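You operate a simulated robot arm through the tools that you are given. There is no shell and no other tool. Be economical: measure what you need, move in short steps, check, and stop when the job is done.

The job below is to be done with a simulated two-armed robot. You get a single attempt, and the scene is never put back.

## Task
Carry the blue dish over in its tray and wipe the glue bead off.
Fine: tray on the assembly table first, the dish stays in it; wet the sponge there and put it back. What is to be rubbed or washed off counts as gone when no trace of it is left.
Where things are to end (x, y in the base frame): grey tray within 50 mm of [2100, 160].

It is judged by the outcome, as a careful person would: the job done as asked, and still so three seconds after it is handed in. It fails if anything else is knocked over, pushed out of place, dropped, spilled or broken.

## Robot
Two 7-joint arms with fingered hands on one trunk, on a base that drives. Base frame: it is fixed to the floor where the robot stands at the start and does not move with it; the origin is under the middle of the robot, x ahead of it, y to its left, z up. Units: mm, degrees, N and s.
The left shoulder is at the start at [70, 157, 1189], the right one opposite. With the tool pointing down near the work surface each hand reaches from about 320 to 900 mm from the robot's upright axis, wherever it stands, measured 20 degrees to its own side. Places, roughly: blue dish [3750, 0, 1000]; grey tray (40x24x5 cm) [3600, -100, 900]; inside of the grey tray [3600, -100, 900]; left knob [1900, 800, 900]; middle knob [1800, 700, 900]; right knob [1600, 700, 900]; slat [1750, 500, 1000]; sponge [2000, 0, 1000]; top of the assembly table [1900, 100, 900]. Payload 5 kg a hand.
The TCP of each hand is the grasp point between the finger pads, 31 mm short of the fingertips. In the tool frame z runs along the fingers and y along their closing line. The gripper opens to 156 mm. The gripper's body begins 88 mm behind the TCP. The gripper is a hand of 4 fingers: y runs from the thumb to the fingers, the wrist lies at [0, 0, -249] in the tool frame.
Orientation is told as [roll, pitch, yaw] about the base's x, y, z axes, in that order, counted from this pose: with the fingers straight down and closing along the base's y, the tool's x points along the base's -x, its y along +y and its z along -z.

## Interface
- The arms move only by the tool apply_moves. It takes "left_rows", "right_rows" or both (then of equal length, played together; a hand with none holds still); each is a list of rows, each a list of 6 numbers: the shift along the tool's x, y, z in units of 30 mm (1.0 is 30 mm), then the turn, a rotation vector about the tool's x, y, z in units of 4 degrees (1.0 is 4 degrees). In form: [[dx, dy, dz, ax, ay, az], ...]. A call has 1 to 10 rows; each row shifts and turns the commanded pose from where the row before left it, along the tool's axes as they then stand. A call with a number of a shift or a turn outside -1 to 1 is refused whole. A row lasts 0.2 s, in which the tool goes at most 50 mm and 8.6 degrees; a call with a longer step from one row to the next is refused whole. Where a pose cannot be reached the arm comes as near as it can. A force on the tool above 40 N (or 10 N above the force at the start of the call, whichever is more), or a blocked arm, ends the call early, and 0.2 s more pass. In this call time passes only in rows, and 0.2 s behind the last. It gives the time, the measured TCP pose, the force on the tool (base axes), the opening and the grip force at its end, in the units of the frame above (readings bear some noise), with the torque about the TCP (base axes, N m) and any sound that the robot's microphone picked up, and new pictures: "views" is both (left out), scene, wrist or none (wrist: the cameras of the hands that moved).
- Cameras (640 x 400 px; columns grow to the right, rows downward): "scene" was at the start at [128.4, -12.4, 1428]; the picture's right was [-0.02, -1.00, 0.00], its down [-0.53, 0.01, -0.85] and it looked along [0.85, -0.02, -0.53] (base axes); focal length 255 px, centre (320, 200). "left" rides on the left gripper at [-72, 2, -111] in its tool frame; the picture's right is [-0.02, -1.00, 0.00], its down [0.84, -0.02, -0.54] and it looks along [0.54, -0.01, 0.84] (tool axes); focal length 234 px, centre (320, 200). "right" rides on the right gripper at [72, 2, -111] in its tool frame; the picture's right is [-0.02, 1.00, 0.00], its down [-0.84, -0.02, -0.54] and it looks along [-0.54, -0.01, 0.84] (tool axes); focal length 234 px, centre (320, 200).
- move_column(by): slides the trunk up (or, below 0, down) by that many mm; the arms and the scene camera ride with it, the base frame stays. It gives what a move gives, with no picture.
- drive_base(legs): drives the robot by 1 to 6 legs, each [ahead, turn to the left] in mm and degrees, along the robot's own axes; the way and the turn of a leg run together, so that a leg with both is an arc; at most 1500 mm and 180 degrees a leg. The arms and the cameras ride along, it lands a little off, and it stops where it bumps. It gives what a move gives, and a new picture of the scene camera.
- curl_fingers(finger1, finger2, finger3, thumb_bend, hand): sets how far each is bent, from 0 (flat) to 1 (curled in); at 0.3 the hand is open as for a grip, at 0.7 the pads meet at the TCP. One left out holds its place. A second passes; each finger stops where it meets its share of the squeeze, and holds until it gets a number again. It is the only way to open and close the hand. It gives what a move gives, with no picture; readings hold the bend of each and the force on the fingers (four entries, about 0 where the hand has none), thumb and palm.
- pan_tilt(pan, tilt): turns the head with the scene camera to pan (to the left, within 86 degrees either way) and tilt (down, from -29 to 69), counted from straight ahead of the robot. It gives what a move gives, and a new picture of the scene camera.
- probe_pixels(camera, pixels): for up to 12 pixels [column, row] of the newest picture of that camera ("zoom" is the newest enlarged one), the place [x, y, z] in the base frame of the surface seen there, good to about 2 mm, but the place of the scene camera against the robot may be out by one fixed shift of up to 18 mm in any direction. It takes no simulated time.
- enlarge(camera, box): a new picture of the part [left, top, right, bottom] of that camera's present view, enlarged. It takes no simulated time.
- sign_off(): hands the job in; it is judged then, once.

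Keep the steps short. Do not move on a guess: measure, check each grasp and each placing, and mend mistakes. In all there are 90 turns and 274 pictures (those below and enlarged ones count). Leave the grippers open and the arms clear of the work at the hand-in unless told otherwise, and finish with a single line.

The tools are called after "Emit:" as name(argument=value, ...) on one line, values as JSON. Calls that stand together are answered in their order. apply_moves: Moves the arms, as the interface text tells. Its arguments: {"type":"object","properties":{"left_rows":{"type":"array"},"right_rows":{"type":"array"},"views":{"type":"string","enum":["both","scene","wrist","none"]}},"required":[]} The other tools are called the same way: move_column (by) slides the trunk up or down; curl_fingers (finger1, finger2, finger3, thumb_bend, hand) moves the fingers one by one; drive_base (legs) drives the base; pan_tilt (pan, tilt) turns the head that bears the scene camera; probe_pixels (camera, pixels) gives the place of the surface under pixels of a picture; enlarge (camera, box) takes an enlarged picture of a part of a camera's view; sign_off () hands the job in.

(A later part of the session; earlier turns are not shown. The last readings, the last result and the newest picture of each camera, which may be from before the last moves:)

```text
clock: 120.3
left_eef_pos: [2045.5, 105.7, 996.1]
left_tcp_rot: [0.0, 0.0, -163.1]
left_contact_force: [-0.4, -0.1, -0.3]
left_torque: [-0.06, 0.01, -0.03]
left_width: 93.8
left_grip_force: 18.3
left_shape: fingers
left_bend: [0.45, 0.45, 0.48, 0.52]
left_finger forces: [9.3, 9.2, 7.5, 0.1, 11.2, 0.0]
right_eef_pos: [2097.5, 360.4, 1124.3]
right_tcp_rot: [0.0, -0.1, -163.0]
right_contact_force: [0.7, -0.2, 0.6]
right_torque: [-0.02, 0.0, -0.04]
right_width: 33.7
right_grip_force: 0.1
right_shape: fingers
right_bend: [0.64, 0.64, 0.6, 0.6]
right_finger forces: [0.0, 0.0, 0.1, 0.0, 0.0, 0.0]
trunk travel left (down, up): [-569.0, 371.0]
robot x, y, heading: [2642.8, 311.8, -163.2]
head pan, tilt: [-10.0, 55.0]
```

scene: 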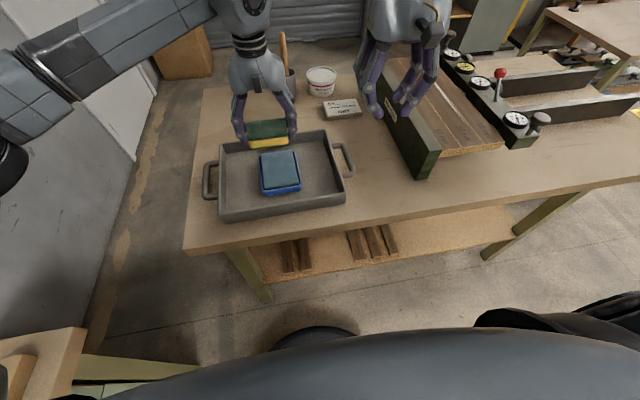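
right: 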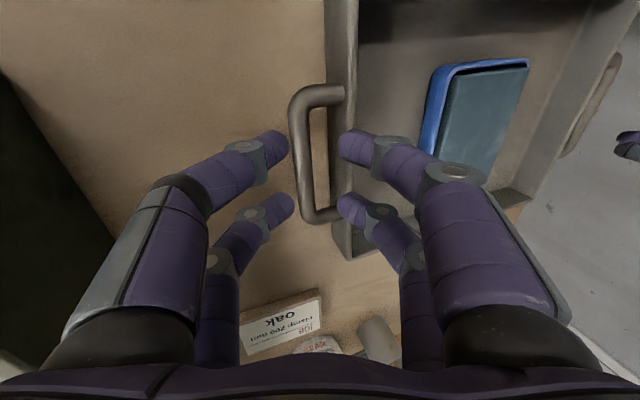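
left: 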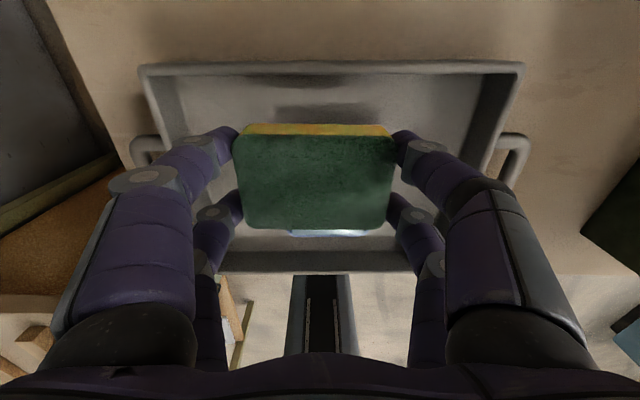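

Good hold. I move over the dish centre and start turning the hand about its axis; the quarter turn will be needed for wiping beside the gauges.

Emit:
apply_moves(left_rows=[[0.77, -0.15, 0, 0, 0, 0], [0.77, -0.15, 0, 0, 0, 0], [0, 0, 0, 0, 0, 1], [0, 0, 0, 0, 0, 1], [0, 0, 0, 0, 0, 1], [0, 0, 0, 0, 0, 1], [0, 0, 0, 0, 0, 1], [0, 0, 0, 0, 0, 1], [0, 0, 0, 0, 0, 1], [0, 0, 0, 0, 0, 1]], views="none")

Emit:
apply_moves(left_rows=[[0, 0, 0, 0, 0, 1], [0, 0, 0, 0, 0, 1], [0, 0, 0, 0, 0, 1], [0, 0, 0, 0, 0, 1], [0, 0, 0, 0, 0, 1], [0, 0, 0, 0, 0, 1], [0, 0, 0, 0, 0, 1], [0, 0, 0, 0, 0, 1], [0, 0, 0, 0, 0, 1], [0, 0, 0, 0, 0, 1]], views="none")

Emit:
apply_moves(left_rows=[[0, 0, 0, 0, 0, 1], [0, 0, 0, 0, 0, 1], [0, 0, 0, 0, 0, 1], [0, 0, 0, 0, 0, 1], [0, 0, 0, 0, 0, 0.5]], views="both")

```text
clock: 122.5
left_eef_pos: [2087.6, 125.5, 994.5]
left_tcp_rot: [-0.1, -0.1, 164.9]
left_contact_force: [-0.5, 0.3, -0.3]
left_torque: [0.01, -0.04, 0.02]
left_width: 93.5
left_grip_force: 18.8
left_shape: fingers
left_bend: [0.45, 0.45, 0.48, 0.52]
left_finger forces: [9.3, 9.2, 7.5, 0.0, 11.1, 0.1]
right_eef_pos: [2097.8, 359.8, 1126.2]
right_tcp_rot: [-0.1, -0.1, -163.1]
right_contact_force: [-0.2, -0.4, 0.3]
right_torque: [0.0, -0.01, -0.01]
right_width: 33.9
right_grip_force: 0.1
right_shape: fingers
right_bend: [0.64, 0.64, 0.6, 0.6]
right_finger forces: [0.1, 0.0, 0.0, 0.0, 0.0, 0.0]
trunk travel left (down, up): [-569.0, 371.0]
robot x, y, heading: [2645.7, 312.5, -163.3]
head pan, tilt: [-10.0, 55.0]
```

```text
clock: 124.7
left_eef_pos: [2087.0, 125.2, 995.6]
left_tcp_rot: [0.1, 0.0, 125.0]
left_contact_force: [0.1, -0.1, -0.8]
left_torque: [-0.02, 0.02, -0.03]
left_width: 93.7
left_grip_force: 19.2
left_shape: fingers
left_bend: [0.45, 0.45, 0.48, 0.52]
left_finger forces: [9.3, 9.4, 7.6, 0.0, 11.1, 0.0]
right_eef_pos: [2097.0, 359.5, 1124.9]
right_tcp_rot: [0.0, 0.0, -163.0]
right_contact_force: [0.3, 0.2, 0.2]
right_torque: [0.0, -0.03, 0.02]
right_width: 33.5
right_grip_force: 0.1
right_shape: fingers
right_bend: [0.64, 0.64, 0.6, 0.6]
right_finger forces: [0.0, 0.1, 0.2, 0.1, 0.0, 0.0]
trunk travel left (down, up): [-569.0, 371.0]
robot x, y, heading: [2644.8, 308.4, -163.0]
head pan, tilt: [-10.0, 55.0]
```

```text
clock: 125.9
left_eef_pos: [2086.9, 125.2, 995.8]
left_tcp_rot: [0.0, -0.1, 106.9]
left_contact_force: [0.5, -0.1, -0.6]
left_torque: [0.01, -0.02, 0.02]
left_width: 93.3
left_grip_force: 19.0
left_shape: fingers
left_bend: [0.45, 0.45, 0.48, 0.52]
left_finger forces: [9.2, 9.3, 7.5, 0.0, 11.0, 0.0]
right_eef_pos: [2097.1, 360.4, 1124.0]
right_tcp_rot: [0.0, 0.0, -163.1]
right_contact_force: [0.3, -0.1, -0.4]
right_torque: [0.0, 0.0, 0.01]
right_width: 33.6
right_grip_force: 0.0
right_shape: fingers
right_bend: [0.64, 0.64, 0.6, 0.6]
right_finger forces: [0.1, 0.1, 0.1, 0.0, 0.0, 0.0]
trunk travel left (down, up): [-569.0, 371.0]
robot x, y, heading: [2642.1, 310.3, -163.1]
head pan, tilt: [-10.0, 55.0]
```

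scene: 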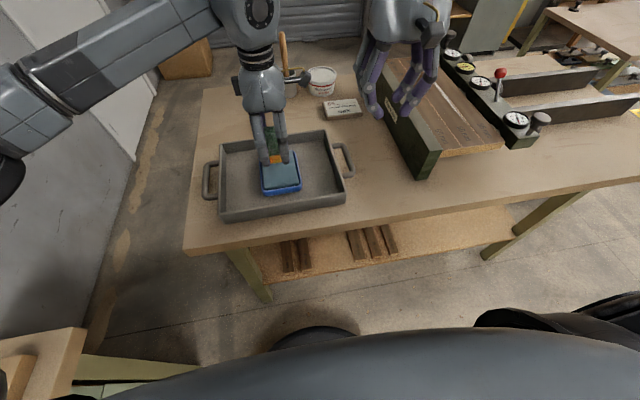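
left: 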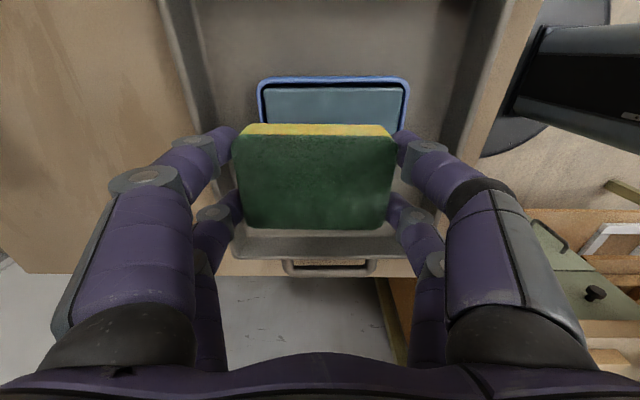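

The quarter turn worked. I probe the dish from here to line up before dipping.

Emit:
probe_pixels(camera="left", pixels=[[263, 86], [404, 86], [333, 80], [333, 105], [300, 105], [380, 105], [262, 105], [406, 105], [320, 240]])

```text
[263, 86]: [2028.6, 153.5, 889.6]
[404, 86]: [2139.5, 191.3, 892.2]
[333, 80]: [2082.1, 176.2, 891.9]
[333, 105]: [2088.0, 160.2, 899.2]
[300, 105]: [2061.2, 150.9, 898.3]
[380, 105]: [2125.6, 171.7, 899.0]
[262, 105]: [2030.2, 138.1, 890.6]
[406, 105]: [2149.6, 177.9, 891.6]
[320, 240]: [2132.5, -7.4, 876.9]
```

The dish is about 117×84 mm, centred near (2096,132), its surface at z≈898. The sponge fits inside it. The sponge bottom is 44 mm under the TCP, so I descend to touch the water and watch the force.

Emit:
apply_moves(left_rows=[[-0.1, -0.3, 0.8, 0, 0, 0], [0, 0, 0.8, 0, 0, 0], [0, 0, 0.2, 0, 0, 0], [0, 0, 0.2, 0, 0, 0], [0, 0, 0.1, 0, 0, 0]], views="scene")

```text
clock: 127.1
left_eef_pos: [2097.3, 132.3, 936.7]
left_tcp_rot: [0.4, -0.1, 106.9]
left_contact_force: [-1.2, -2.2, 37.8]
left_torque: [-0.17, -0.67, -0.11]
left_width: 93.5
left_grip_force: 26.2
left_shape: fingers
left_bend: [0.45, 0.45, 0.48, 0.53]
left_finger forces: [9.8, 9.8, 20.9, 0.0, 11.1, 0.0]
right_eef_pos: [2100.7, 359.7, 1128.8]
right_tcp_rot: [0.1, -0.2, -163.0]
right_contact_force: [0.7, 0.2, -0.7]
right_torque: [0.02, 0.01, -0.01]
right_width: 33.7
right_grip_force: 0.0
right_shape: fingers
right_bend: [0.64, 0.64, 0.6, 0.6]
right_finger forces: [0.0, 0.0, 0.0, 0.0, 0.0, 0.0]
trunk travel left (down, up): [-569.0, 371.0]
robot x, y, heading: [2640.5, 310.2, -163.0]
head pan, tilt: [-10.0, 55.0]
```

scene: 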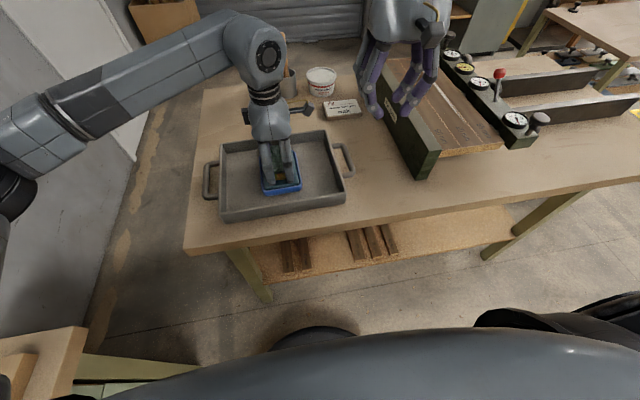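

It is pressed on the wet surface with 38 N. I raise it and inspect the sponge and dish.

Emit:
apply_moves(left_rows=[[0, 0, -0.3, 0, 0, 0], [0, 0, -0.8, 0, 0, 0], [0, 0, -1, 0, 0, 0], [0, 0, -1, 0, 0, 0], [0, 0, -1, 0, 0, 0]], views="both")

Emit:
enlarge(camera="scene", box=[180, 90, 372, 210])

```text
clock: 128.3
left_eef_pos: [2097.1, 132.9, 1055.7]
left_tcp_rot: [-0.1, 0.0, 107.0]
left_contact_force: [-0.8, 0.3, 0.5]
left_torque: [0.02, 0.02, 0.02]
left_width: 93.7
left_grip_force: 18.0
left_shape: fingers
left_bend: [0.44, 0.45, 0.49, 0.53]
left_finger forces: [9.4, 9.2, 7.6, 0.0, 11.0, 0.0]
right_eef_pos: [2096.9, 360.0, 1124.6]
right_tcp_rot: [0.0, -0.1, -163.2]
right_contact_force: [0.4, -0.2, -0.6]
right_torque: [0.0, 0.03, -0.01]
right_width: 33.4
right_grip_force: 0.0
right_shape: fingers
right_bend: [0.64, 0.64, 0.6, 0.6]
right_finger forces: [0.1, 0.1, 0.0, 0.0, 0.0, 0.1]
trunk travel left (down, up): [-569.0, 371.0]
robot x, y, heading: [2647.0, 316.4, -163.2]
head pan, tilt: [-10.0, 55.0]
```

scene: 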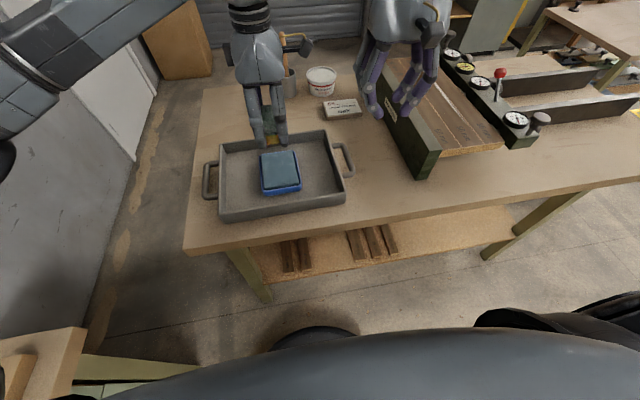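
left: 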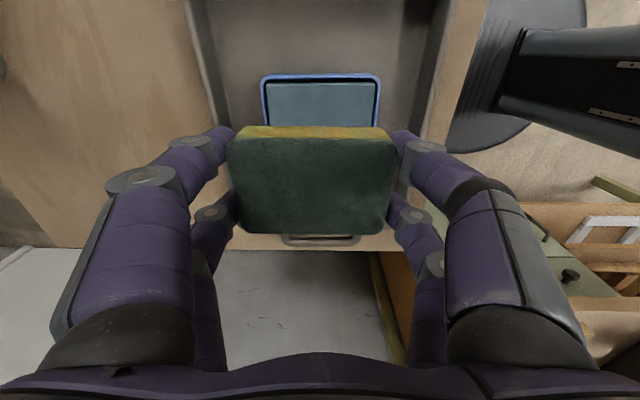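

```text
3.33 times, centred on (276, 150) of scene
```

zoom: 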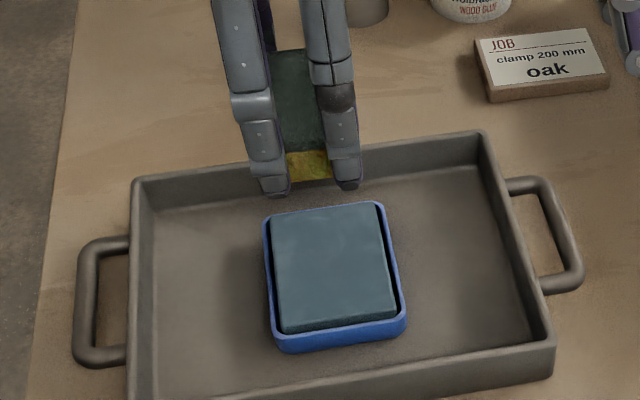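

The sponge is visibly darker, so it is wet; the dish is in order. Now I raise the trunk and drive sideways along the table so the bead lies in front of the left arm.

Emit:
move_column(by=150)

Emit:
drive_base(legs=[[0, -90], [590, 0], [0, 90], [60, 0]])

Emit:
pan_tilt(pan=8, tilt=50)

```text
clock: 130.0
left_eef_pos: [2096.3, 131.2, 1206.2]
left_tcp_rot: [-0.1, 0.0, 107.0]
left_contact_force: [-0.3, 0.9, 0.4]
left_torque: [0.0, 0.01, -0.01]
left_width: 93.7
left_grip_force: 18.4
left_shape: fingers
left_bend: [0.44, 0.45, 0.49, 0.53]
left_finger forces: [9.4, 9.1, 7.4, 0.1, 11.0, 0.0]
right_eef_pos: [2097.3, 359.0, 1275.0]
right_tcp_rot: [0.0, 0.0, -163.1]
right_contact_force: [-0.3, -0.3, 0.0]
right_torque: [-0.01, 0.03, 0.0]
right_width: 33.7
right_grip_force: 0.0
right_shape: fingers
right_bend: [0.64, 0.64, 0.6, 0.6]
right_finger forces: [0.0, 0.0, 0.1, 0.0, 0.0, 0.0]
trunk travel left (down, up): [-719.0, 221.0]
robot x, y, heading: [2642.4, 311.6, -163.0]
head pan, tilt: [-10.0, 55.0]
```

```text
clock: 141.6
left_eef_pos: [1879.0, 663.4, 1213.2]
left_tcp_rot: [0.7, 0.0, 108.4]
left_contact_force: [0.5, 0.3, 0.7]
left_torque: [-0.06, 0.11, -0.02]
left_width: 93.0
left_grip_force: 17.1
left_shape: fingers
left_bend: [0.45, 0.45, 0.49, 0.53]
left_finger forces: [8.7, 8.6, 7.2, 0.0, 10.2, 0.0]
right_eef_pos: [1875.6, 889.4, 1282.1]
right_tcp_rot: [-0.1, -0.8, -161.5]
right_contact_force: [1.2, 0.1, 0.3]
right_torque: [-0.04, 0.14, -0.01]
right_width: 33.8
right_grip_force: 0.0
right_shape: fingers
right_bend: [0.64, 0.64, 0.6, 0.6]
right_finger forces: [0.0, 0.1, 0.0, 0.0, 0.0, 0.0]
trunk travel left (down, up): [-719.0, 221.0]
robot x, y, heading: [2408.2, 847.2, -161.6]
head pan, tilt: [-10.0, 55.0]
```

scene: 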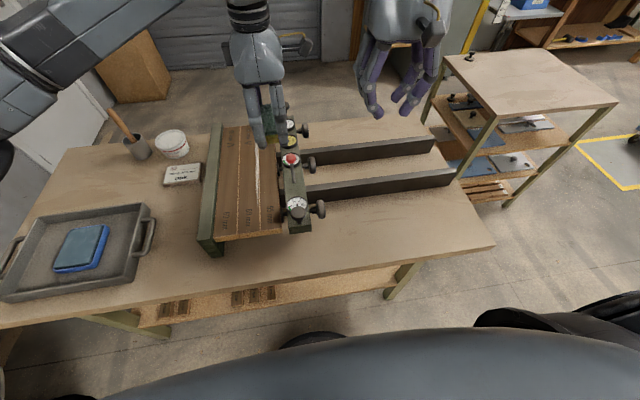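

```text
clock: 142.4
left_eef_pos: [1867.3, 659.4, 1206.1]
left_tcp_rot: [0.1, -0.1, 108.4]
left_contact_force: [-0.1, 0.2, -0.8]
left_torque: [0.01, -0.03, 0.02]
left_width: 92.8
left_grip_force: 17.4
left_shape: fingers
left_bend: [0.45, 0.45, 0.49, 0.53]
left_finger forces: [8.9, 8.8, 7.1, 0.1, 10.4, 0.0]
right_eef_pos: [1864.0, 885.5, 1276.9]
right_tcp_rot: [0.0, -0.1, -161.6]
right_contact_force: [0.3, -1.0, -0.1]
right_torque: [-0.01, -0.02, -0.03]
right_width: 33.7
right_grip_force: 0.0
right_shape: fingers
right_bend: [0.64, 0.64, 0.6, 0.6]
right_finger forces: [0.0, 0.0, 0.0, 0.0, 0.0, 0.0]
trunk travel left (down, up): [-719.0, 221.0]
robot x, y, heading: [2406.7, 852.4, -161.8]
head pan, tilt: [8.0, 50.0]
```

scene: 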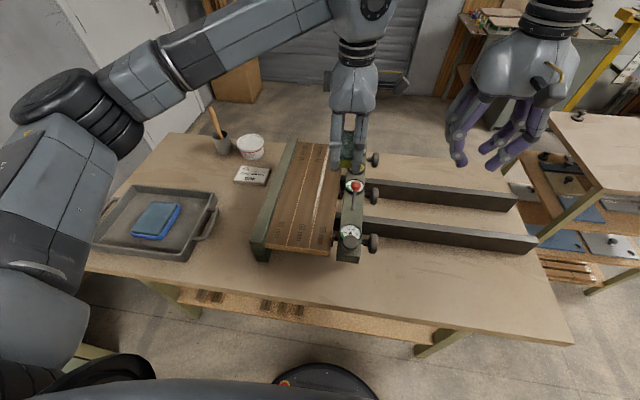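

I'm in position and everything is undisturbed. I enlarge the slats and probe along the bead.

Emit:
enlarge(camera="scene", box=[240, 125, 400, 270])

```text
2.76 times, centred on (320, 198) of scene
```

zoom: 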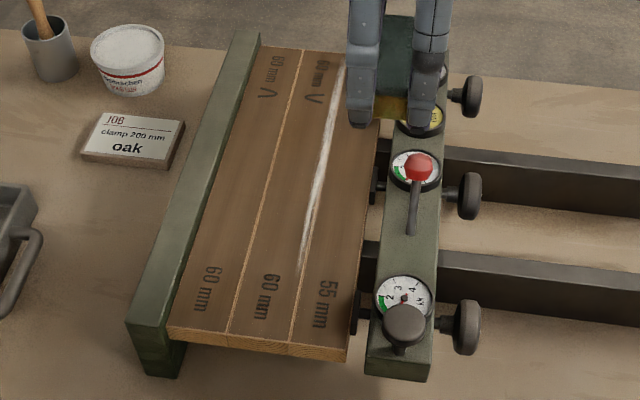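

Emit:
probe_pixels(camera="zoom", pixels=[[341, 64], [335, 100], [326, 150], [317, 190], [307, 230], [299, 272], [290, 340], [348, 355], [372, 200], [385, 180], [418, 165], [415, 205]])

Emit:
probe_pixels(camera="zoom", pixels=[[300, 50], [270, 48], [403, 320], [402, 290], [435, 20], [378, 240], [185, 335], [350, 345]])

```text
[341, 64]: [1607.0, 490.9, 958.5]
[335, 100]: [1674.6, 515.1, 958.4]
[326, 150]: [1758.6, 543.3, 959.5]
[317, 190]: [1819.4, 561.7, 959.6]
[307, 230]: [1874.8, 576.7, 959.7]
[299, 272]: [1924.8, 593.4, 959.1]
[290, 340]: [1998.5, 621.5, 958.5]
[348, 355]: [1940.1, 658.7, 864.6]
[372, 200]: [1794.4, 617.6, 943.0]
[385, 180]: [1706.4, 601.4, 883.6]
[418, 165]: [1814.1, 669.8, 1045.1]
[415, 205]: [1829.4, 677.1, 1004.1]
```

```text
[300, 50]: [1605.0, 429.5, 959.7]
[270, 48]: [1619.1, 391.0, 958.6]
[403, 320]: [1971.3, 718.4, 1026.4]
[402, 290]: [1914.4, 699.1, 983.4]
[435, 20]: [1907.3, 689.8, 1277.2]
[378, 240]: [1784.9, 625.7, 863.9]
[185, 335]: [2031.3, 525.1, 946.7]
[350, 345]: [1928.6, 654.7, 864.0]
```

The bead runs 334 mm, from (1607,491) to (1925,593), parallel to my forward direction and about 94 mm to the left. To avoid the scene camera's offset, I bring the left hand further left so its own camera sees the bead.

Emit:
apply_moves(left_rows=[[0.9, 0.84, 0.3, 0, 0, 0], [0.9, 0.84, 0.3, 0, 0, 0], [0.9, 0.84, 0.3, 0, 0, 0], [0.9, 0.84, 0.3, 0, 0, 0], [0.9, 0.84, 0.3, 0, 0, 0]], views="wrist")

```text
clock: 143.6
left_eef_pos: [1791.4, 488.9, 1161.2]
left_tcp_rot: [0.1, -0.1, 108.3]
left_contact_force: [-0.3, -0.3, -0.3]
left_torque: [0.05, -0.02, 0.02]
left_width: 92.8
left_grip_force: 17.3
left_shape: fingers
left_bend: [0.45, 0.45, 0.49, 0.53]
left_finger forces: [8.7, 8.7, 7.1, 0.0, 10.3, 0.1]
right_eef_pos: [1863.3, 886.5, 1276.5]
right_tcp_rot: [0.0, -0.2, -161.6]
right_contact_force: [0.4, -0.6, 0.3]
right_torque: [0.01, -0.05, 0.02]
right_width: 33.9
right_grip_force: 0.1
right_shape: fingers
right_bend: [0.64, 0.64, 0.6, 0.6]
right_finger forces: [0.0, 0.1, 0.0, 0.1, 0.1, 0.1]
trunk travel left (down, up): [-719.0, 221.0]
robot x, y, heading: [2407.9, 854.8, -161.6]
head pan, tilt: [8.0, 50.0]
```

left: 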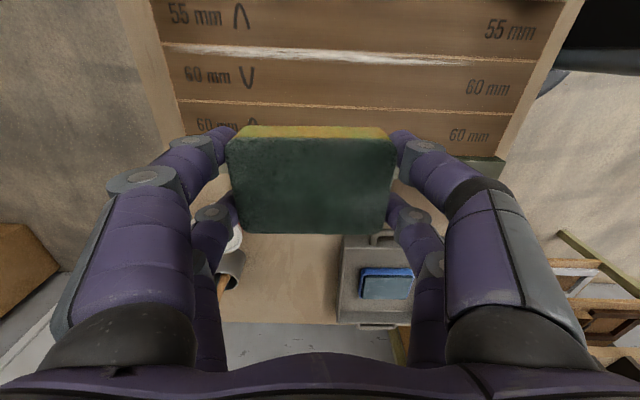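

I see the bead along the 55/60 joint, from (165,46) to (480,62). I probe it.

Emit:
probe_pixels(camera="left", pixels=[[165, 46], [200, 48], [280, 53], [350, 55], [420, 59], [480, 62], [170, 6], [530, 45], [180, 100], [390, 115], [530, 20], [420, 68]])

Emit:
enlarge(camera="left", box=[140, 0, 540, 130])

```text
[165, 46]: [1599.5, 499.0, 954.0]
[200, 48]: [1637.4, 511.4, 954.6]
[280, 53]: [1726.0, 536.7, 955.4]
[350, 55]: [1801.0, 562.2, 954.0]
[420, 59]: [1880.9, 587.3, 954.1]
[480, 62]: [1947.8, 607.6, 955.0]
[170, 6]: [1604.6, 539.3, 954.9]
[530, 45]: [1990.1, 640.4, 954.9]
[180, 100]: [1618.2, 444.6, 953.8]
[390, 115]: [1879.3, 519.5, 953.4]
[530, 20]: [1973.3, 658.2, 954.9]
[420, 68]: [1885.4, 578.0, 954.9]
```

```text
1.60 times, centred on (340, 65) of left
```

zoom: 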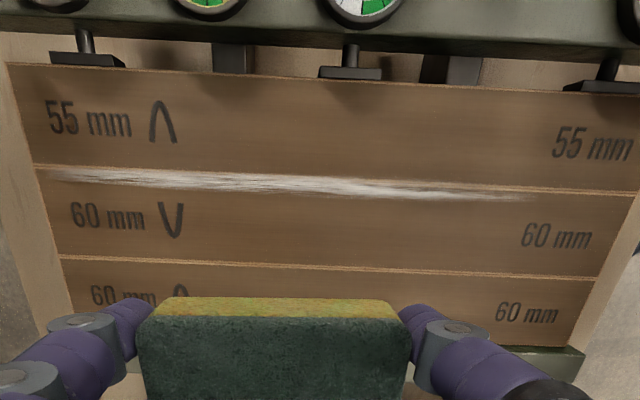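

By wrist camera the bead runs from (1599,499) to about (1935,603), surface z≈954.5. I place the sponge above its near end at about z 1017, with the bead line under the sponge centre.

Emit:
apply_moves(left_rows=[[-0.355, -0.917, 0.8, 0, 0, 0], [-0.355, -0.917, 0.8, 0, 0, 0], [-0.355, -0.917, 0.8, 0, 0, 0], [-0.355, -0.917, 0.8, 0, 0, 0], [-0.355, -0.917, 0.8, 0, 0, 0], [-0.355, -0.917, 0.8, 0, 0, 0]], views="both")

```text
clock: 145.0
left_eef_pos: [1927.6, 604.3, 1017.6]
left_tcp_rot: [0.1, -0.1, 108.4]
left_contact_force: [0.3, 0.1, 0.2]
left_torque: [0.0, 0.0, -0.06]
left_width: 92.6
left_grip_force: 17.5
left_shape: fingers
left_bend: [0.45, 0.45, 0.49, 0.53]
left_finger forces: [8.7, 8.7, 7.1, 0.1, 10.3, 0.0]
right_eef_pos: [1863.1, 887.7, 1276.6]
right_tcp_rot: [-0.1, -0.2, -161.6]
right_contact_force: [-0.4, 0.2, -0.3]
right_torque: [-0.03, 0.01, -0.02]
right_width: 33.4
right_grip_force: 0.0
right_shape: fingers
right_bend: [0.64, 0.64, 0.6, 0.6]
right_finger forces: [0.1, 0.1, 0.0, 0.1, 0.1, 0.0]
trunk travel left (down, up): [-719.0, 221.0]
robot x, y, heading: [2409.3, 852.1, -161.5]
head pan, tilt: [8.0, 50.0]
```

scene: 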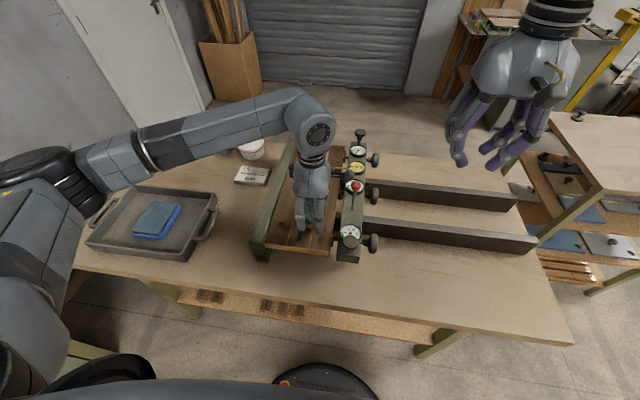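
left: 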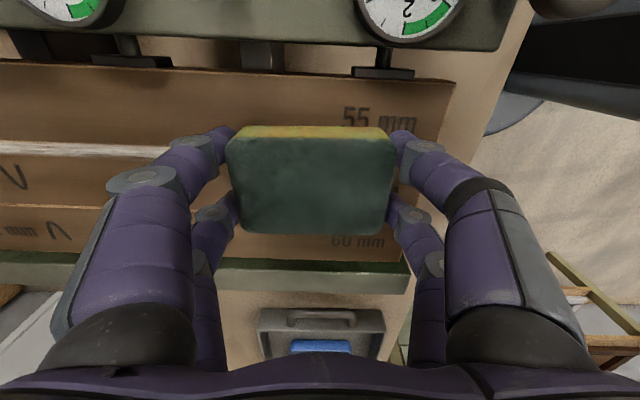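

It's aligned. I press down gently at the near end.

Emit:
apply_moves(left_rows=[[0.1, 0, 0.45, 0, 0, 0], [0, 0, 0.12, 0, 0, 0], [0, 0, 0.12, 0, 0, 0]], views="none")

```text
clock: 145.8
left_eef_pos: [1927.6, 600.6, 996.2]
left_tcp_rot: [0.2, -0.1, 108.4]
left_contact_force: [-0.3, 0.0, -0.3]
left_torque: [0.01, -0.01, 0.0]
left_width: 92.8
left_grip_force: 17.2
left_shape: fingers
left_bend: [0.45, 0.45, 0.49, 0.53]
left_finger forces: [8.7, 8.7, 7.1, 0.0, 10.3, 0.0]
right_eef_pos: [1863.3, 887.5, 1276.2]
right_tcp_rot: [0.0, -0.3, -161.6]
right_contact_force: [0.3, -0.1, -0.8]
right_torque: [0.02, -0.02, -0.01]
right_width: 33.5
right_grip_force: 0.1
right_shape: fingers
right_bend: [0.64, 0.64, 0.6, 0.6]
right_finger forces: [0.0, 0.1, 0.0, 0.0, 0.0, 0.0]
trunk travel left (down, up): [-719.0, 221.0]
robot x, y, heading: [2405.8, 853.0, -161.8]
head pan, tilt: [8.0, 50.0]
```

No contact yet. I go lower in 2–3 mm steps.

Emit:
apply_moves(left_rows=[[0, 0, 0.1, 0, 0, 0], [0, 0, 0.08, 0, 0, 0]], views="none")

Emit:
apply_moves(left_rows=[[0, 0, 0.06, 0, 0, 0]], views="none")

```text
clock: 146.4
left_eef_pos: [1928.8, 601.4, 994.3]
left_tcp_rot: [0.3, -0.1, 108.4]
left_contact_force: [-0.8, -1.4, 10.6]
left_torque: [-0.03, 0.0, 0.02]
left_width: 92.6
left_grip_force: 17.5
left_shape: fingers
left_bend: [0.45, 0.45, 0.49, 0.53]
left_finger forces: [9.0, 9.1, 6.9, 0.1, 10.1, 0.0]
right_eef_pos: [1864.6, 886.7, 1278.0]
right_tcp_rot: [0.0, -0.4, -161.6]
right_contact_force: [0.6, 0.6, -0.2]
right_torque: [0.01, 0.03, -0.01]
right_width: 33.9
right_grip_force: 0.0
right_shape: fingers
right_bend: [0.64, 0.64, 0.6, 0.6]
right_finger forces: [0.1, 0.1, 0.1, 0.0, 0.0, 0.0]
trunk travel left (down, up): [-719.0, 221.0]
robot x, y, heading: [2409.6, 850.3, -161.7]
head pan, tilt: [8.0, 50.0]
```

```text
clock: 146.8
left_eef_pos: [1928.0, 601.7, 993.4]
left_tcp_rot: [0.3, -0.3, 108.4]
left_contact_force: [-2.2, -3.7, 25.4]
left_torque: [-0.1, -0.49, -0.07]
left_width: 92.4
left_grip_force: 23.8
left_shape: fingers
left_bend: [0.45, 0.45, 0.49, 0.53]
left_finger forces: [10.0, 10.2, 17.0, 0.0, 10.2, 0.0]
right_eef_pos: [1866.1, 886.9, 1278.6]
right_tcp_rot: [-0.1, -0.3, -161.6]
right_contact_force: [0.4, 0.0, -0.2]
right_torque: [0.01, 0.01, 0.0]
right_width: 33.6
right_grip_force: 0.1
right_shape: fingers
right_bend: [0.64, 0.64, 0.6, 0.6]
right_finger forces: [0.0, 0.1, 0.0, 0.0, 0.0, 0.0]
trunk travel left (down, up): [-719.0, 221.0]
robot x, y, heading: [2409.3, 853.9, -161.5]
head pan, tilt: [8.0, 50.0]
```

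There is 25 N of contact. I stroke forward along the bead.

Emit:
apply_moves(left_rows=[[-0.01, 0.8, 0, 0, 0, 0], [-0.02, 1, 0, 0, 0, 0], [-0.02, 1, 0, 0, 0, 0], [-0.02, 1, 0, 0, 0, 0], [-0.02, 1, 0, 0, 0, 0], [-0.02, 1, 0, 0, 0, 0], [-0.02, 1, 0, 0, 0, 0], [-0.02, 1, 0, 0, 0, 0], [-0.02, 1, 0, 0, 0, 0], [-0.02, 1, 0, 0, 0, 0]], views="both")

```text
clock: 149.0
left_eef_pos: [1647.9, 519.4, 992.7]
left_tcp_rot: [0.4, 0.2, 108.3]
left_contact_force: [0.2, -6.1, 9.4]
left_torque: [1.53, -0.13, 0.18]
left_width: 93.0
left_grip_force: 18.0
left_shape: fingers
left_bend: [0.45, 0.47, 0.49, 0.52]
left_finger forces: [9.3, 8.2, 7.7, 0.0, 11.8, 0.0]
right_eef_pos: [1863.5, 891.2, 1275.7]
right_tcp_rot: [0.4, -0.3, -161.6]
right_contact_force: [-0.8, 2.1, -0.1]
right_torque: [-0.21, -0.06, 0.01]
right_width: 33.5
right_grip_force: 0.0
right_shape: fingers
right_bend: [0.64, 0.64, 0.6, 0.6]
right_finger forces: [0.1, 0.0, 0.0, 0.1, 0.0, 0.0]
trunk travel left (down, up): [-719.0, 221.0]
robot x, y, heading: [2407.3, 850.3, -161.7]
head pan, tilt: [8.0, 50.0]
```

scene: 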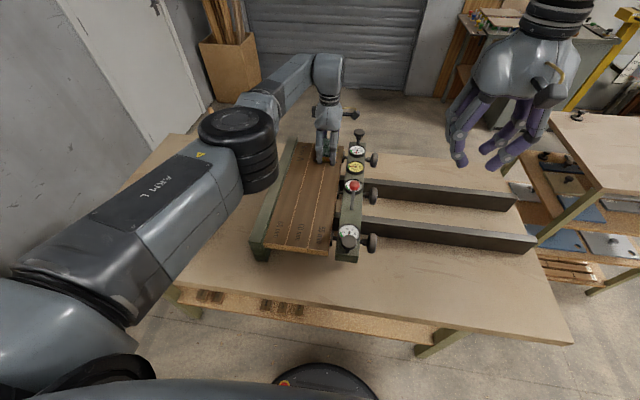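
left: 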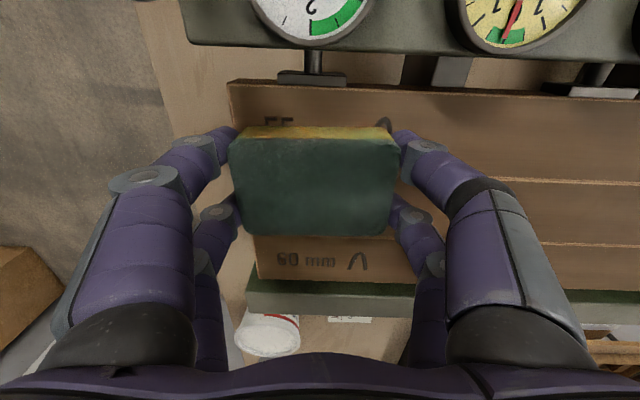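

The bead is gone behind the sponge. I cover the far end with 20 mm more forward, then stroke back over the whole line.

Emit:
apply_moves(left_rows=[[0, 0.4, 0.06, 0, 0, 0], [0, 0.35, 0, 0, 0, 0], [0, -0.75, 0, 0, 0, 0], [0, 0.75, 0, 0, 0, 0], [0.02, -1, 0, 0, 0, 0], [0.02, -1, 0, 0, 0, 0], [0.02, -1, 0, 0, 0, 0], [0.02, -1, 0, 0, 0, 0], [0.02, -1, 0, 0, 0, 0], [0.02, -1, 0, 0, 0, 0]], views="none")

Emit:
apply_moves(left_rows=[[0.02, -1, 0, 0, 0, 0], [0.02, -1, 0, 0, 0, 0], [0.02, -1, 0, 0, 0, 0], [0.02, -1, 0, 0, 0, 0], [0.02, -0.9, 0, 0, 0, 0], [0, 0, -1, 0, 0, 0], [1, 0.5, -1, 0, 0, 0], [1, 0.5, -1, 0, 0, 0], [1, 0.5, -1, 0, 0, 0], [1, 0.5, -1, 0, 0, 0]], views="both")

Emit:
enlarge(camera="scene", box=[240, 125, 400, 270])

```text
clock: 151.2
left_eef_pos: [1820.2, 567.8, 993.1]
left_tcp_rot: [0.3, 0.1, 108.4]
left_contact_force: [-5.7, -5.0, 23.2]
left_torque: [0.03, -0.67, -0.14]
left_width: 92.5
left_grip_force: 32.0
left_shape: fingers
left_bend: [0.43, 0.44, 0.5, 0.54]
left_finger forces: [11.6, 10.3, 24.3, 0.0, 17.9, 0.1]
left hand out of reach, approached as far as the arm can: row 1, 2
right_eef_pos: [1865.1, 886.8, 1276.8]
right_tcp_rot: [0.0, -0.3, -161.6]
right_contact_force: [-0.5, 0.2, -0.5]
right_torque: [-0.01, -0.02, 0.01]
right_width: 33.5
right_grip_force: 0.1
right_shape: fingers
right_bend: [0.64, 0.64, 0.6, 0.6]
right_finger forces: [0.1, 0.0, 0.0, 0.0, 0.0, 0.0]
trunk travel left (down, up): [-719.0, 221.0]
robot x, y, heading: [2409.9, 850.6, -161.6]
head pan, tilt: [8.0, 50.0]
```

```text
clock: 153.4
left_eef_pos: [1944.3, 477.8, 1140.6]
left_tcp_rot: [0.2, -0.1, 108.2]
left_contact_force: [-1.3, -0.5, 0.3]
left_torque: [0.0, 0.01, -0.01]
left_width: 92.5
left_grip_force: 17.7
left_shape: fingers
left_bend: [0.44, 0.45, 0.5, 0.53]
left_finger forces: [9.1, 8.1, 7.0, 0.0, 10.2, 0.0]
right_eef_pos: [1864.3, 886.0, 1277.2]
right_tcp_rot: [0.0, -0.3, -161.6]
right_contact_force: [1.2, 0.0, -0.1]
right_torque: [-0.01, -0.01, 0.01]
right_width: 33.5
right_grip_force: 0.0
right_shape: fingers
right_bend: [0.64, 0.64, 0.6, 0.6]
right_finger forces: [0.0, 0.0, 0.0, 0.1, 0.0, 0.1]
trunk travel left (down, up): [-719.0, 221.0]
robot x, y, heading: [2407.9, 851.8, -161.8]
head pan, tilt: [8.0, 50.0]
```

scene: 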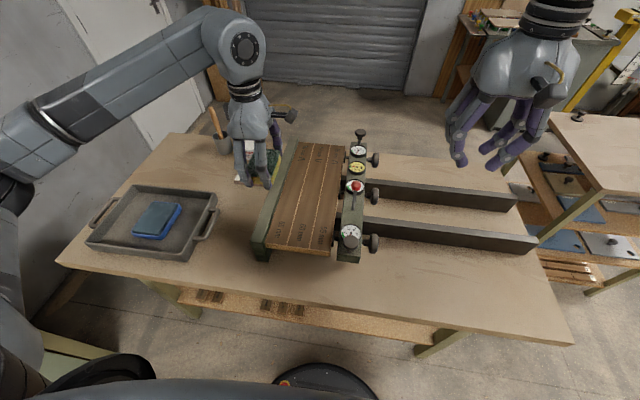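
left: 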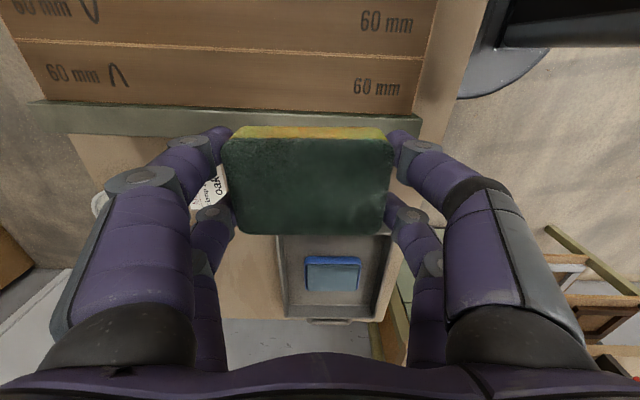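

```text
2.76 times, centred on (320, 198) of scene
```

zoom: 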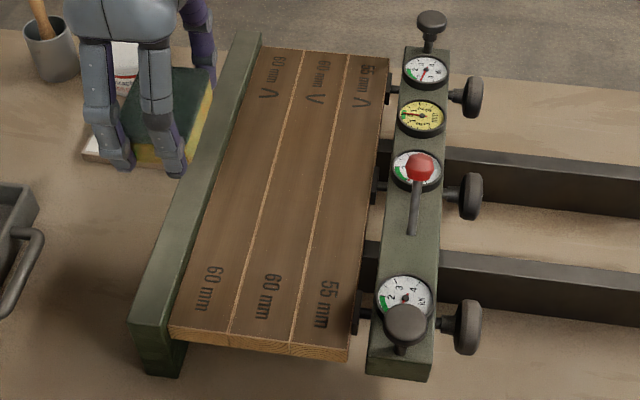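

The bead looks gone. I enlarge tightly along the joint to check for any trace.

Emit:
enlarge(camera="scene", box=[300, 138, 350, 175])

Emit:
enlarge(camera="scene", box=[295, 170, 355, 255])

```text
10.81 times, centred on (325, 156) of scene
```

zoom: 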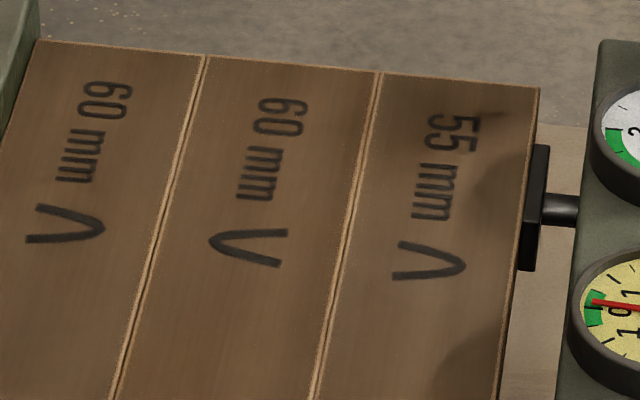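

```text
4.71 times, centred on (325, 212) of scene
```

zoom: 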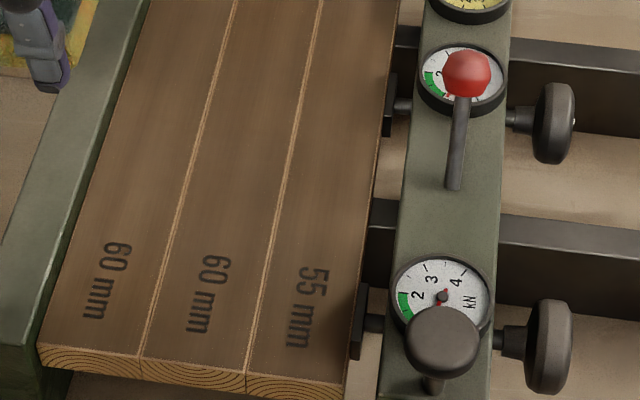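

No trace of the bead remains. Now I return to put the sponge back: raise the trunk, then drive back along the table by the same route.

Emit:
move_column(by=60)

Emit:
drive_base(legs=[[0, -91.3], [-590, 0], [0, 90]])

```text
clock: 154.4
left_eef_pos: [1943.6, 479.0, 1201.2]
left_tcp_rot: [0.1, 0.0, 108.4]
left_contact_force: [0.2, 1.0, -0.4]
left_torque: [-0.01, -0.03, 0.0]
left_width: 92.8
left_grip_force: 17.1
left_shape: fingers
left_bend: [0.44, 0.45, 0.5, 0.53]
left_finger forces: [9.2, 8.1, 7.0, 0.0, 10.2, 0.1]
right_eef_pos: [1862.7, 886.3, 1336.3]
right_tcp_rot: [-0.1, -0.2, -161.6]
right_contact_force: [-0.3, 0.3, -0.3]
right_torque: [0.03, 0.01, 0.01]
right_width: 33.7
right_grip_force: 0.0
right_shape: fingers
right_bend: [0.64, 0.64, 0.6, 0.6]
right_finger forces: [0.0, 0.0, 0.1, 0.1, 0.0, 0.0]
trunk travel left (down, up): [-779.0, 161.0]
robot x, y, heading: [2409.8, 851.8, -161.7]
head pan, tilt: [8.0, 50.0]
```

```text
clock: 165.4
left_eef_pos: [2112.0, -77.3, 1201.8]
left_tcp_rot: [0.0, -0.2, 107.6]
left_contact_force: [-0.9, -0.4, 0.2]
left_torque: [-0.03, -0.01, 0.0]
left_width: 92.0
left_grip_force: 17.0
left_shape: fingers
left_bend: [0.44, 0.45, 0.5, 0.53]
left_finger forces: [8.7, 8.0, 7.4, 0.1, 9.4, 0.0]
right_eef_pos: [2037.2, 331.2, 1336.9]
right_tcp_rot: [0.1, -0.3, -162.4]
right_contact_force: [0.4, 0.3, 0.3]
right_torque: [0.0, -0.01, 0.01]
right_width: 33.7
right_grip_force: 0.1
right_shape: fingers
right_bend: [0.64, 0.64, 0.6, 0.6]
right_finger forces: [0.1, 0.0, 0.0, 0.0, 0.1, 0.0]
trunk travel left (down, up): [-779.0, 161.0]
robot x, y, heading: [2580.0, 287.8, -162.8]
head pan, tilt: [8.0, 50.0]
```

scene: 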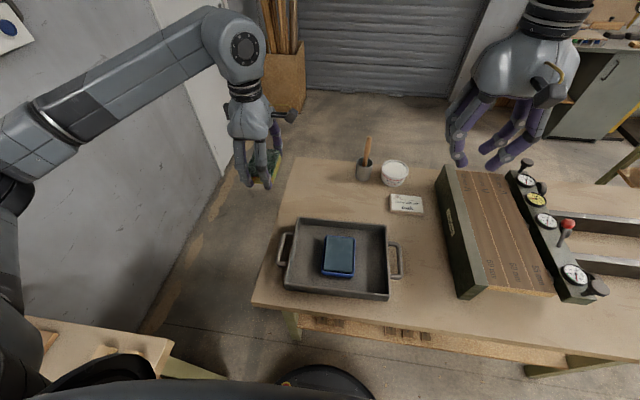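

I'm back at the sponge's place. I turn the hand back by 90° and then move above the original spot (1873, −29).

Emit:
apply_moves(left_rows=[[0, 0, 0, 0, 0, -1], [0, 0, 0, 0, 0, -1], [0, 0, 0, 0, 0, -1], [0, 0, 0, 0, 0, -1], [0, 0, 0, 0, 0, -1], [0, 0, 0, 0, 0, -1], [0, 0, 0, 0, 0, -1], [0, 0, 0, 0, 0, -1], [0, 0, 0, 0, 0, -1], [0, 0, 0, 0, 0, -1]], views="none")

Emit:
apply_moves(left_rows=[[0, 0, 0, 0, 0, -1], [0, 0, 0, 0, 0, -1], [0, 0, 0, 0, 0, -1], [0, 0, 0, 0, 0, -1], [0, 0, 0, 0, 0, -1], [0, 0, 0, 0, 0, -1], [0, 0, 0, 0, 0, -1], [0, 0, 0, 0, 0, -1], [0, 0, 0, 0, 0, -1], [0, 0, 0, 0, 0, -1]], views="none")

Emit:
apply_moves(left_rows=[[0, 0, 0, 0, 0, -1], [0, 0, 0, 0, 0, -1], [0, 0, 0, 0, 0, -0.35]], views="none")

Emit:
move_column(by=-195)

Emit:
apply_moves(left_rows=[[-0.894, -0.482, 0, 0, 0, 0], [-0.894, -0.482, 0, 0, 0, 0], [-0.894, -0.482, 0, 0, 0, 0], [-0.894, -0.482, 0, 0, 0, 0], [-0.894, -0.482, 0, 0, 0, 0], [-0.894, -0.482, 0, 0, 0, 0], [-0.894, -0.482, 0, 0, 0, 0], [-0.894, -0.482, 0, 0, 0, 0]], views="both")

```text
clock: 167.6
left_eef_pos: [2111.0, -77.4, 1201.8]
left_tcp_rot: [0.1, -0.2, 147.7]
left_contact_force: [0.1, 0.4, -0.5]
left_torque: [0.01, 0.01, 0.01]
left_width: 91.7
left_grip_force: 16.3
left_shape: fingers
left_bend: [0.44, 0.45, 0.5, 0.53]
left_finger forces: [8.6, 8.0, 7.3, 0.0, 9.5, 0.1]
right_eef_pos: [2036.6, 330.2, 1336.2]
right_tcp_rot: [0.0, -0.1, -162.2]
right_contact_force: [-0.4, 0.0, 0.2]
right_torque: [0.01, -0.03, -0.03]
right_width: 34.1
right_grip_force: 0.1
right_shape: fingers
right_bend: [0.64, 0.64, 0.6, 0.6]
right_finger forces: [0.0, 0.0, 0.0, 0.1, 0.1, 0.0]
trunk travel left (down, up): [-779.0, 161.0]
robot x, y, heading: [2578.3, 290.9, -162.4]
head pan, tilt: [8.0, 50.0]
```

```text
clock: 169.8
left_eef_pos: [2112.1, -78.9, 1200.8]
left_tcp_rot: [0.1, -0.1, -172.2]
left_contact_force: [0.5, -0.4, -1.1]
left_torque: [0.0, -0.02, 0.03]
left_width: 92.0
left_grip_force: 16.5
left_shape: fingers
left_bend: [0.44, 0.45, 0.5, 0.53]
left_finger forces: [8.7, 8.0, 7.4, 0.0, 9.5, 0.1]
right_eef_pos: [2036.7, 330.0, 1336.8]
right_tcp_rot: [0.0, -0.1, -162.4]
right_contact_force: [0.2, 0.1, 0.4]
right_torque: [0.03, 0.04, -0.02]
right_width: 33.7
right_grip_force: 0.0
right_shape: fingers
right_bend: [0.64, 0.64, 0.6, 0.6]
right_finger forces: [0.1, 0.0, 0.1, 0.0, 0.1, 0.0]
trunk travel left (down, up): [-779.0, 161.0]
robot x, y, heading: [2578.8, 290.1, -162.7]
head pan, tilt: [8.0, 50.0]
```

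```text
clock: 170.6
left_eef_pos: [2109.7, -79.3, 1202.6]
left_tcp_rot: [0.0, -0.1, -162.9]
left_contact_force: [-1.4, -0.5, 0.7]
left_torque: [0.02, -0.01, 0.0]
left_width: 91.8
left_grip_force: 16.9
left_shape: fingers
left_bend: [0.44, 0.45, 0.5, 0.53]
left_finger forces: [8.7, 8.1, 7.4, 0.0, 9.5, 0.1]
right_eef_pos: [2037.4, 330.0, 1336.5]
right_tcp_rot: [0.0, -0.3, -162.4]
right_contact_force: [-0.6, 0.3, 0.4]
right_torque: [0.01, 0.02, 0.02]
right_width: 34.0
right_grip_force: 0.1
right_shape: fingers
right_bend: [0.64, 0.64, 0.6, 0.6]
right_finger forces: [0.0, 0.0, 0.0, 0.0, 0.0, 0.0]
trunk travel left (down, up): [-779.0, 161.0]
robot x, y, heading: [2581.0, 288.1, -162.5]
head pan, tilt: [8.0, 50.0]
```

```text
clock: 172.8
left_eef_pos: [2110.7, -79.5, 1006.7]
left_tcp_rot: [-0.1, -0.1, -162.9]
left_contact_force: [0.4, -0.3, -0.3]
left_torque: [0.01, 0.02, 0.02]
left_width: 91.6
left_grip_force: 17.1
left_shape: fingers
left_bend: [0.44, 0.45, 0.5, 0.53]
left_finger forces: [8.8, 8.0, 7.4, 0.0, 9.5, 0.0]
right_eef_pos: [2037.9, 329.8, 1142.2]
right_tcp_rot: [0.0, -0.3, -162.3]
right_contact_force: [-1.2, 0.3, -1.1]
right_torque: [-0.01, 0.0, -0.01]
right_width: 33.8
right_grip_force: 0.1
right_shape: fingers
right_bend: [0.64, 0.64, 0.6, 0.6]
right_finger forces: [0.0, 0.0, 0.0, 0.0, 0.0, 0.0]
trunk travel left (down, up): [-584.0, 356.0]
robot x, y, heading: [2578.5, 286.4, -162.5]
head pan, tilt: [8.0, 50.0]
```

```text
clock: 174.6
left_eef_pos: [1870.8, -29.7, 1006.6]
left_tcp_rot: [0.0, -0.2, -163.0]
left_contact_force: [-0.6, -0.3, -0.6]
left_torque: [-0.04, -0.08, 0.0]
left_width: 92.1
left_grip_force: 17.0
left_shape: fingers
left_bend: [0.44, 0.45, 0.5, 0.53]
left_finger forces: [8.8, 8.1, 7.3, 0.0, 9.7, 0.1]
right_eef_pos: [2036.6, 332.3, 1141.2]
right_tcp_rot: [0.0, -0.2, -162.3]
right_contact_force: [-0.7, 0.6, -0.4]
right_torque: [-0.01, -0.02, -0.01]
right_width: 33.7
right_grip_force: 0.0
right_shape: fingers
right_bend: [0.64, 0.64, 0.6, 0.6]
right_finger forces: [0.0, 0.0, 0.0, 0.0, 0.1, 0.0]
trunk travel left (down, up): [-584.0, 356.0]
robot x, y, heading: [2579.6, 292.0, -162.2]
head pan, tilt: [8.0, 50.0]
```

scene: 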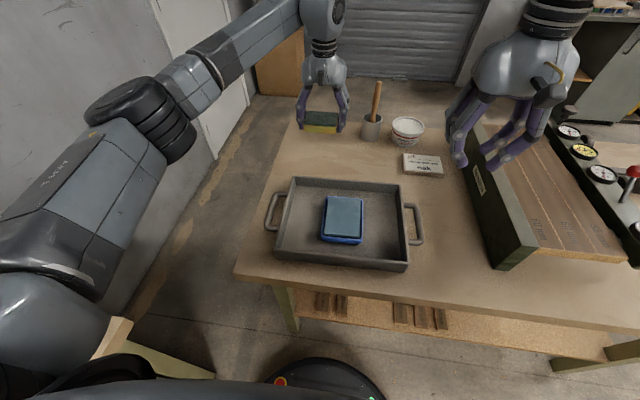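
left: 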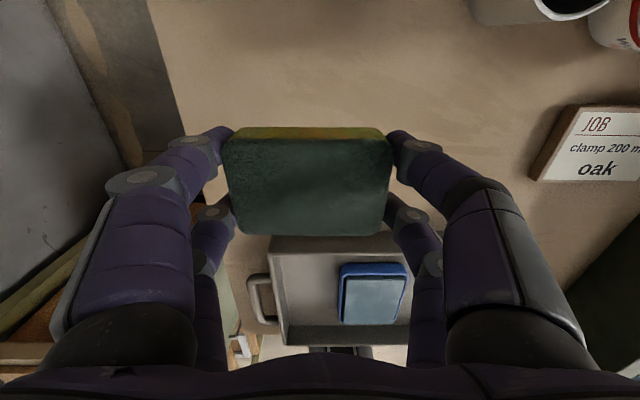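

It's above the original spot. I descend, then ease down to contact.

Emit:
apply_moves(left_rows=[[0, 0, 0.9, 0, 0, 0], [0, 0, 0.9, 0, 0, 0], [0, 0, 0.9, 0, 0, 0], [0, 0, 0.5, 0, 0, 0], [0, 0, 0.13, 0, 0, 0]], views="none")

Emit:
apply_moves(left_rows=[[0, 0, 0.08, 0, 0, 0]], views="wrist")

```text
clock: 175.8
left_eef_pos: [1871.4, -29.8, 906.5]
left_tcp_rot: [-0.1, -0.1, -163.0]
left_contact_force: [-0.7, -0.3, 0.1]
left_torque: [0.01, -0.02, 0.02]
left_width: 92.0
left_grip_force: 16.5
left_shape: fingers
left_bend: [0.44, 0.45, 0.5, 0.53]
left_finger forces: [8.7, 8.0, 7.3, 0.0, 9.6, 0.1]
right_eef_pos: [2037.3, 329.5, 1141.4]
right_tcp_rot: [0.0, -0.1, -162.3]
right_contact_force: [0.1, 0.3, 0.3]
right_torque: [0.0, -0.01, 0.03]
right_width: 33.8
right_grip_force: 0.0
right_shape: fingers
right_bend: [0.64, 0.64, 0.6, 0.6]
right_finger forces: [0.0, 0.0, 0.0, 0.1, 0.1, 0.0]
trunk travel left (down, up): [-584.0, 356.0]
robot x, y, heading: [2578.4, 293.0, -162.7]
head pan, tilt: [8.0, 50.0]
```

```text
clock: 176.2
left_eef_pos: [1871.5, -30.0, 904.6]
left_tcp_rot: [-0.1, -0.1, -163.0]
left_contact_force: [0.5, 0.0, -0.6]
left_torque: [0.02, 0.01, -0.02]
left_width: 91.8
left_grip_force: 16.4
left_shape: fingers
left_bend: [0.44, 0.45, 0.5, 0.53]
left_finger forces: [8.8, 8.1, 7.3, 0.0, 9.6, 0.0]
right_eef_pos: [2037.1, 331.7, 1141.3]
right_tcp_rot: [0.0, -0.2, -162.4]
right_contact_force: [-0.1, -0.5, 0.6]
right_torque: [0.02, 0.01, -0.04]
right_width: 33.9
right_grip_force: 0.0
right_shape: fingers
right_bend: [0.64, 0.64, 0.6, 0.6]
right_finger forces: [0.0, 0.1, 0.0, 0.1, 0.0, 0.1]
trunk travel left (down, up): [-584.0, 356.0]
robot x, y, heading: [2580.1, 292.7, -162.5]
head pan, tilt: [8.0, 50.0]
```

left: 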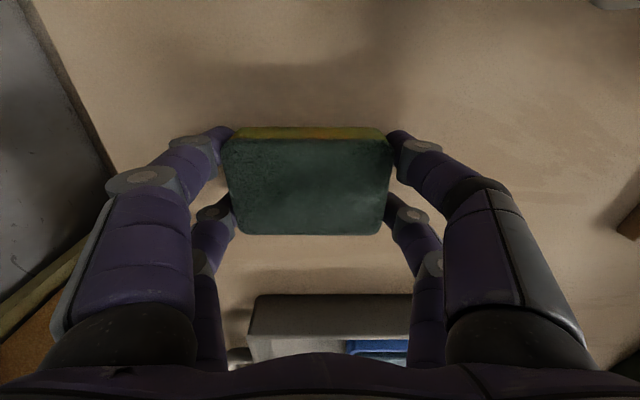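

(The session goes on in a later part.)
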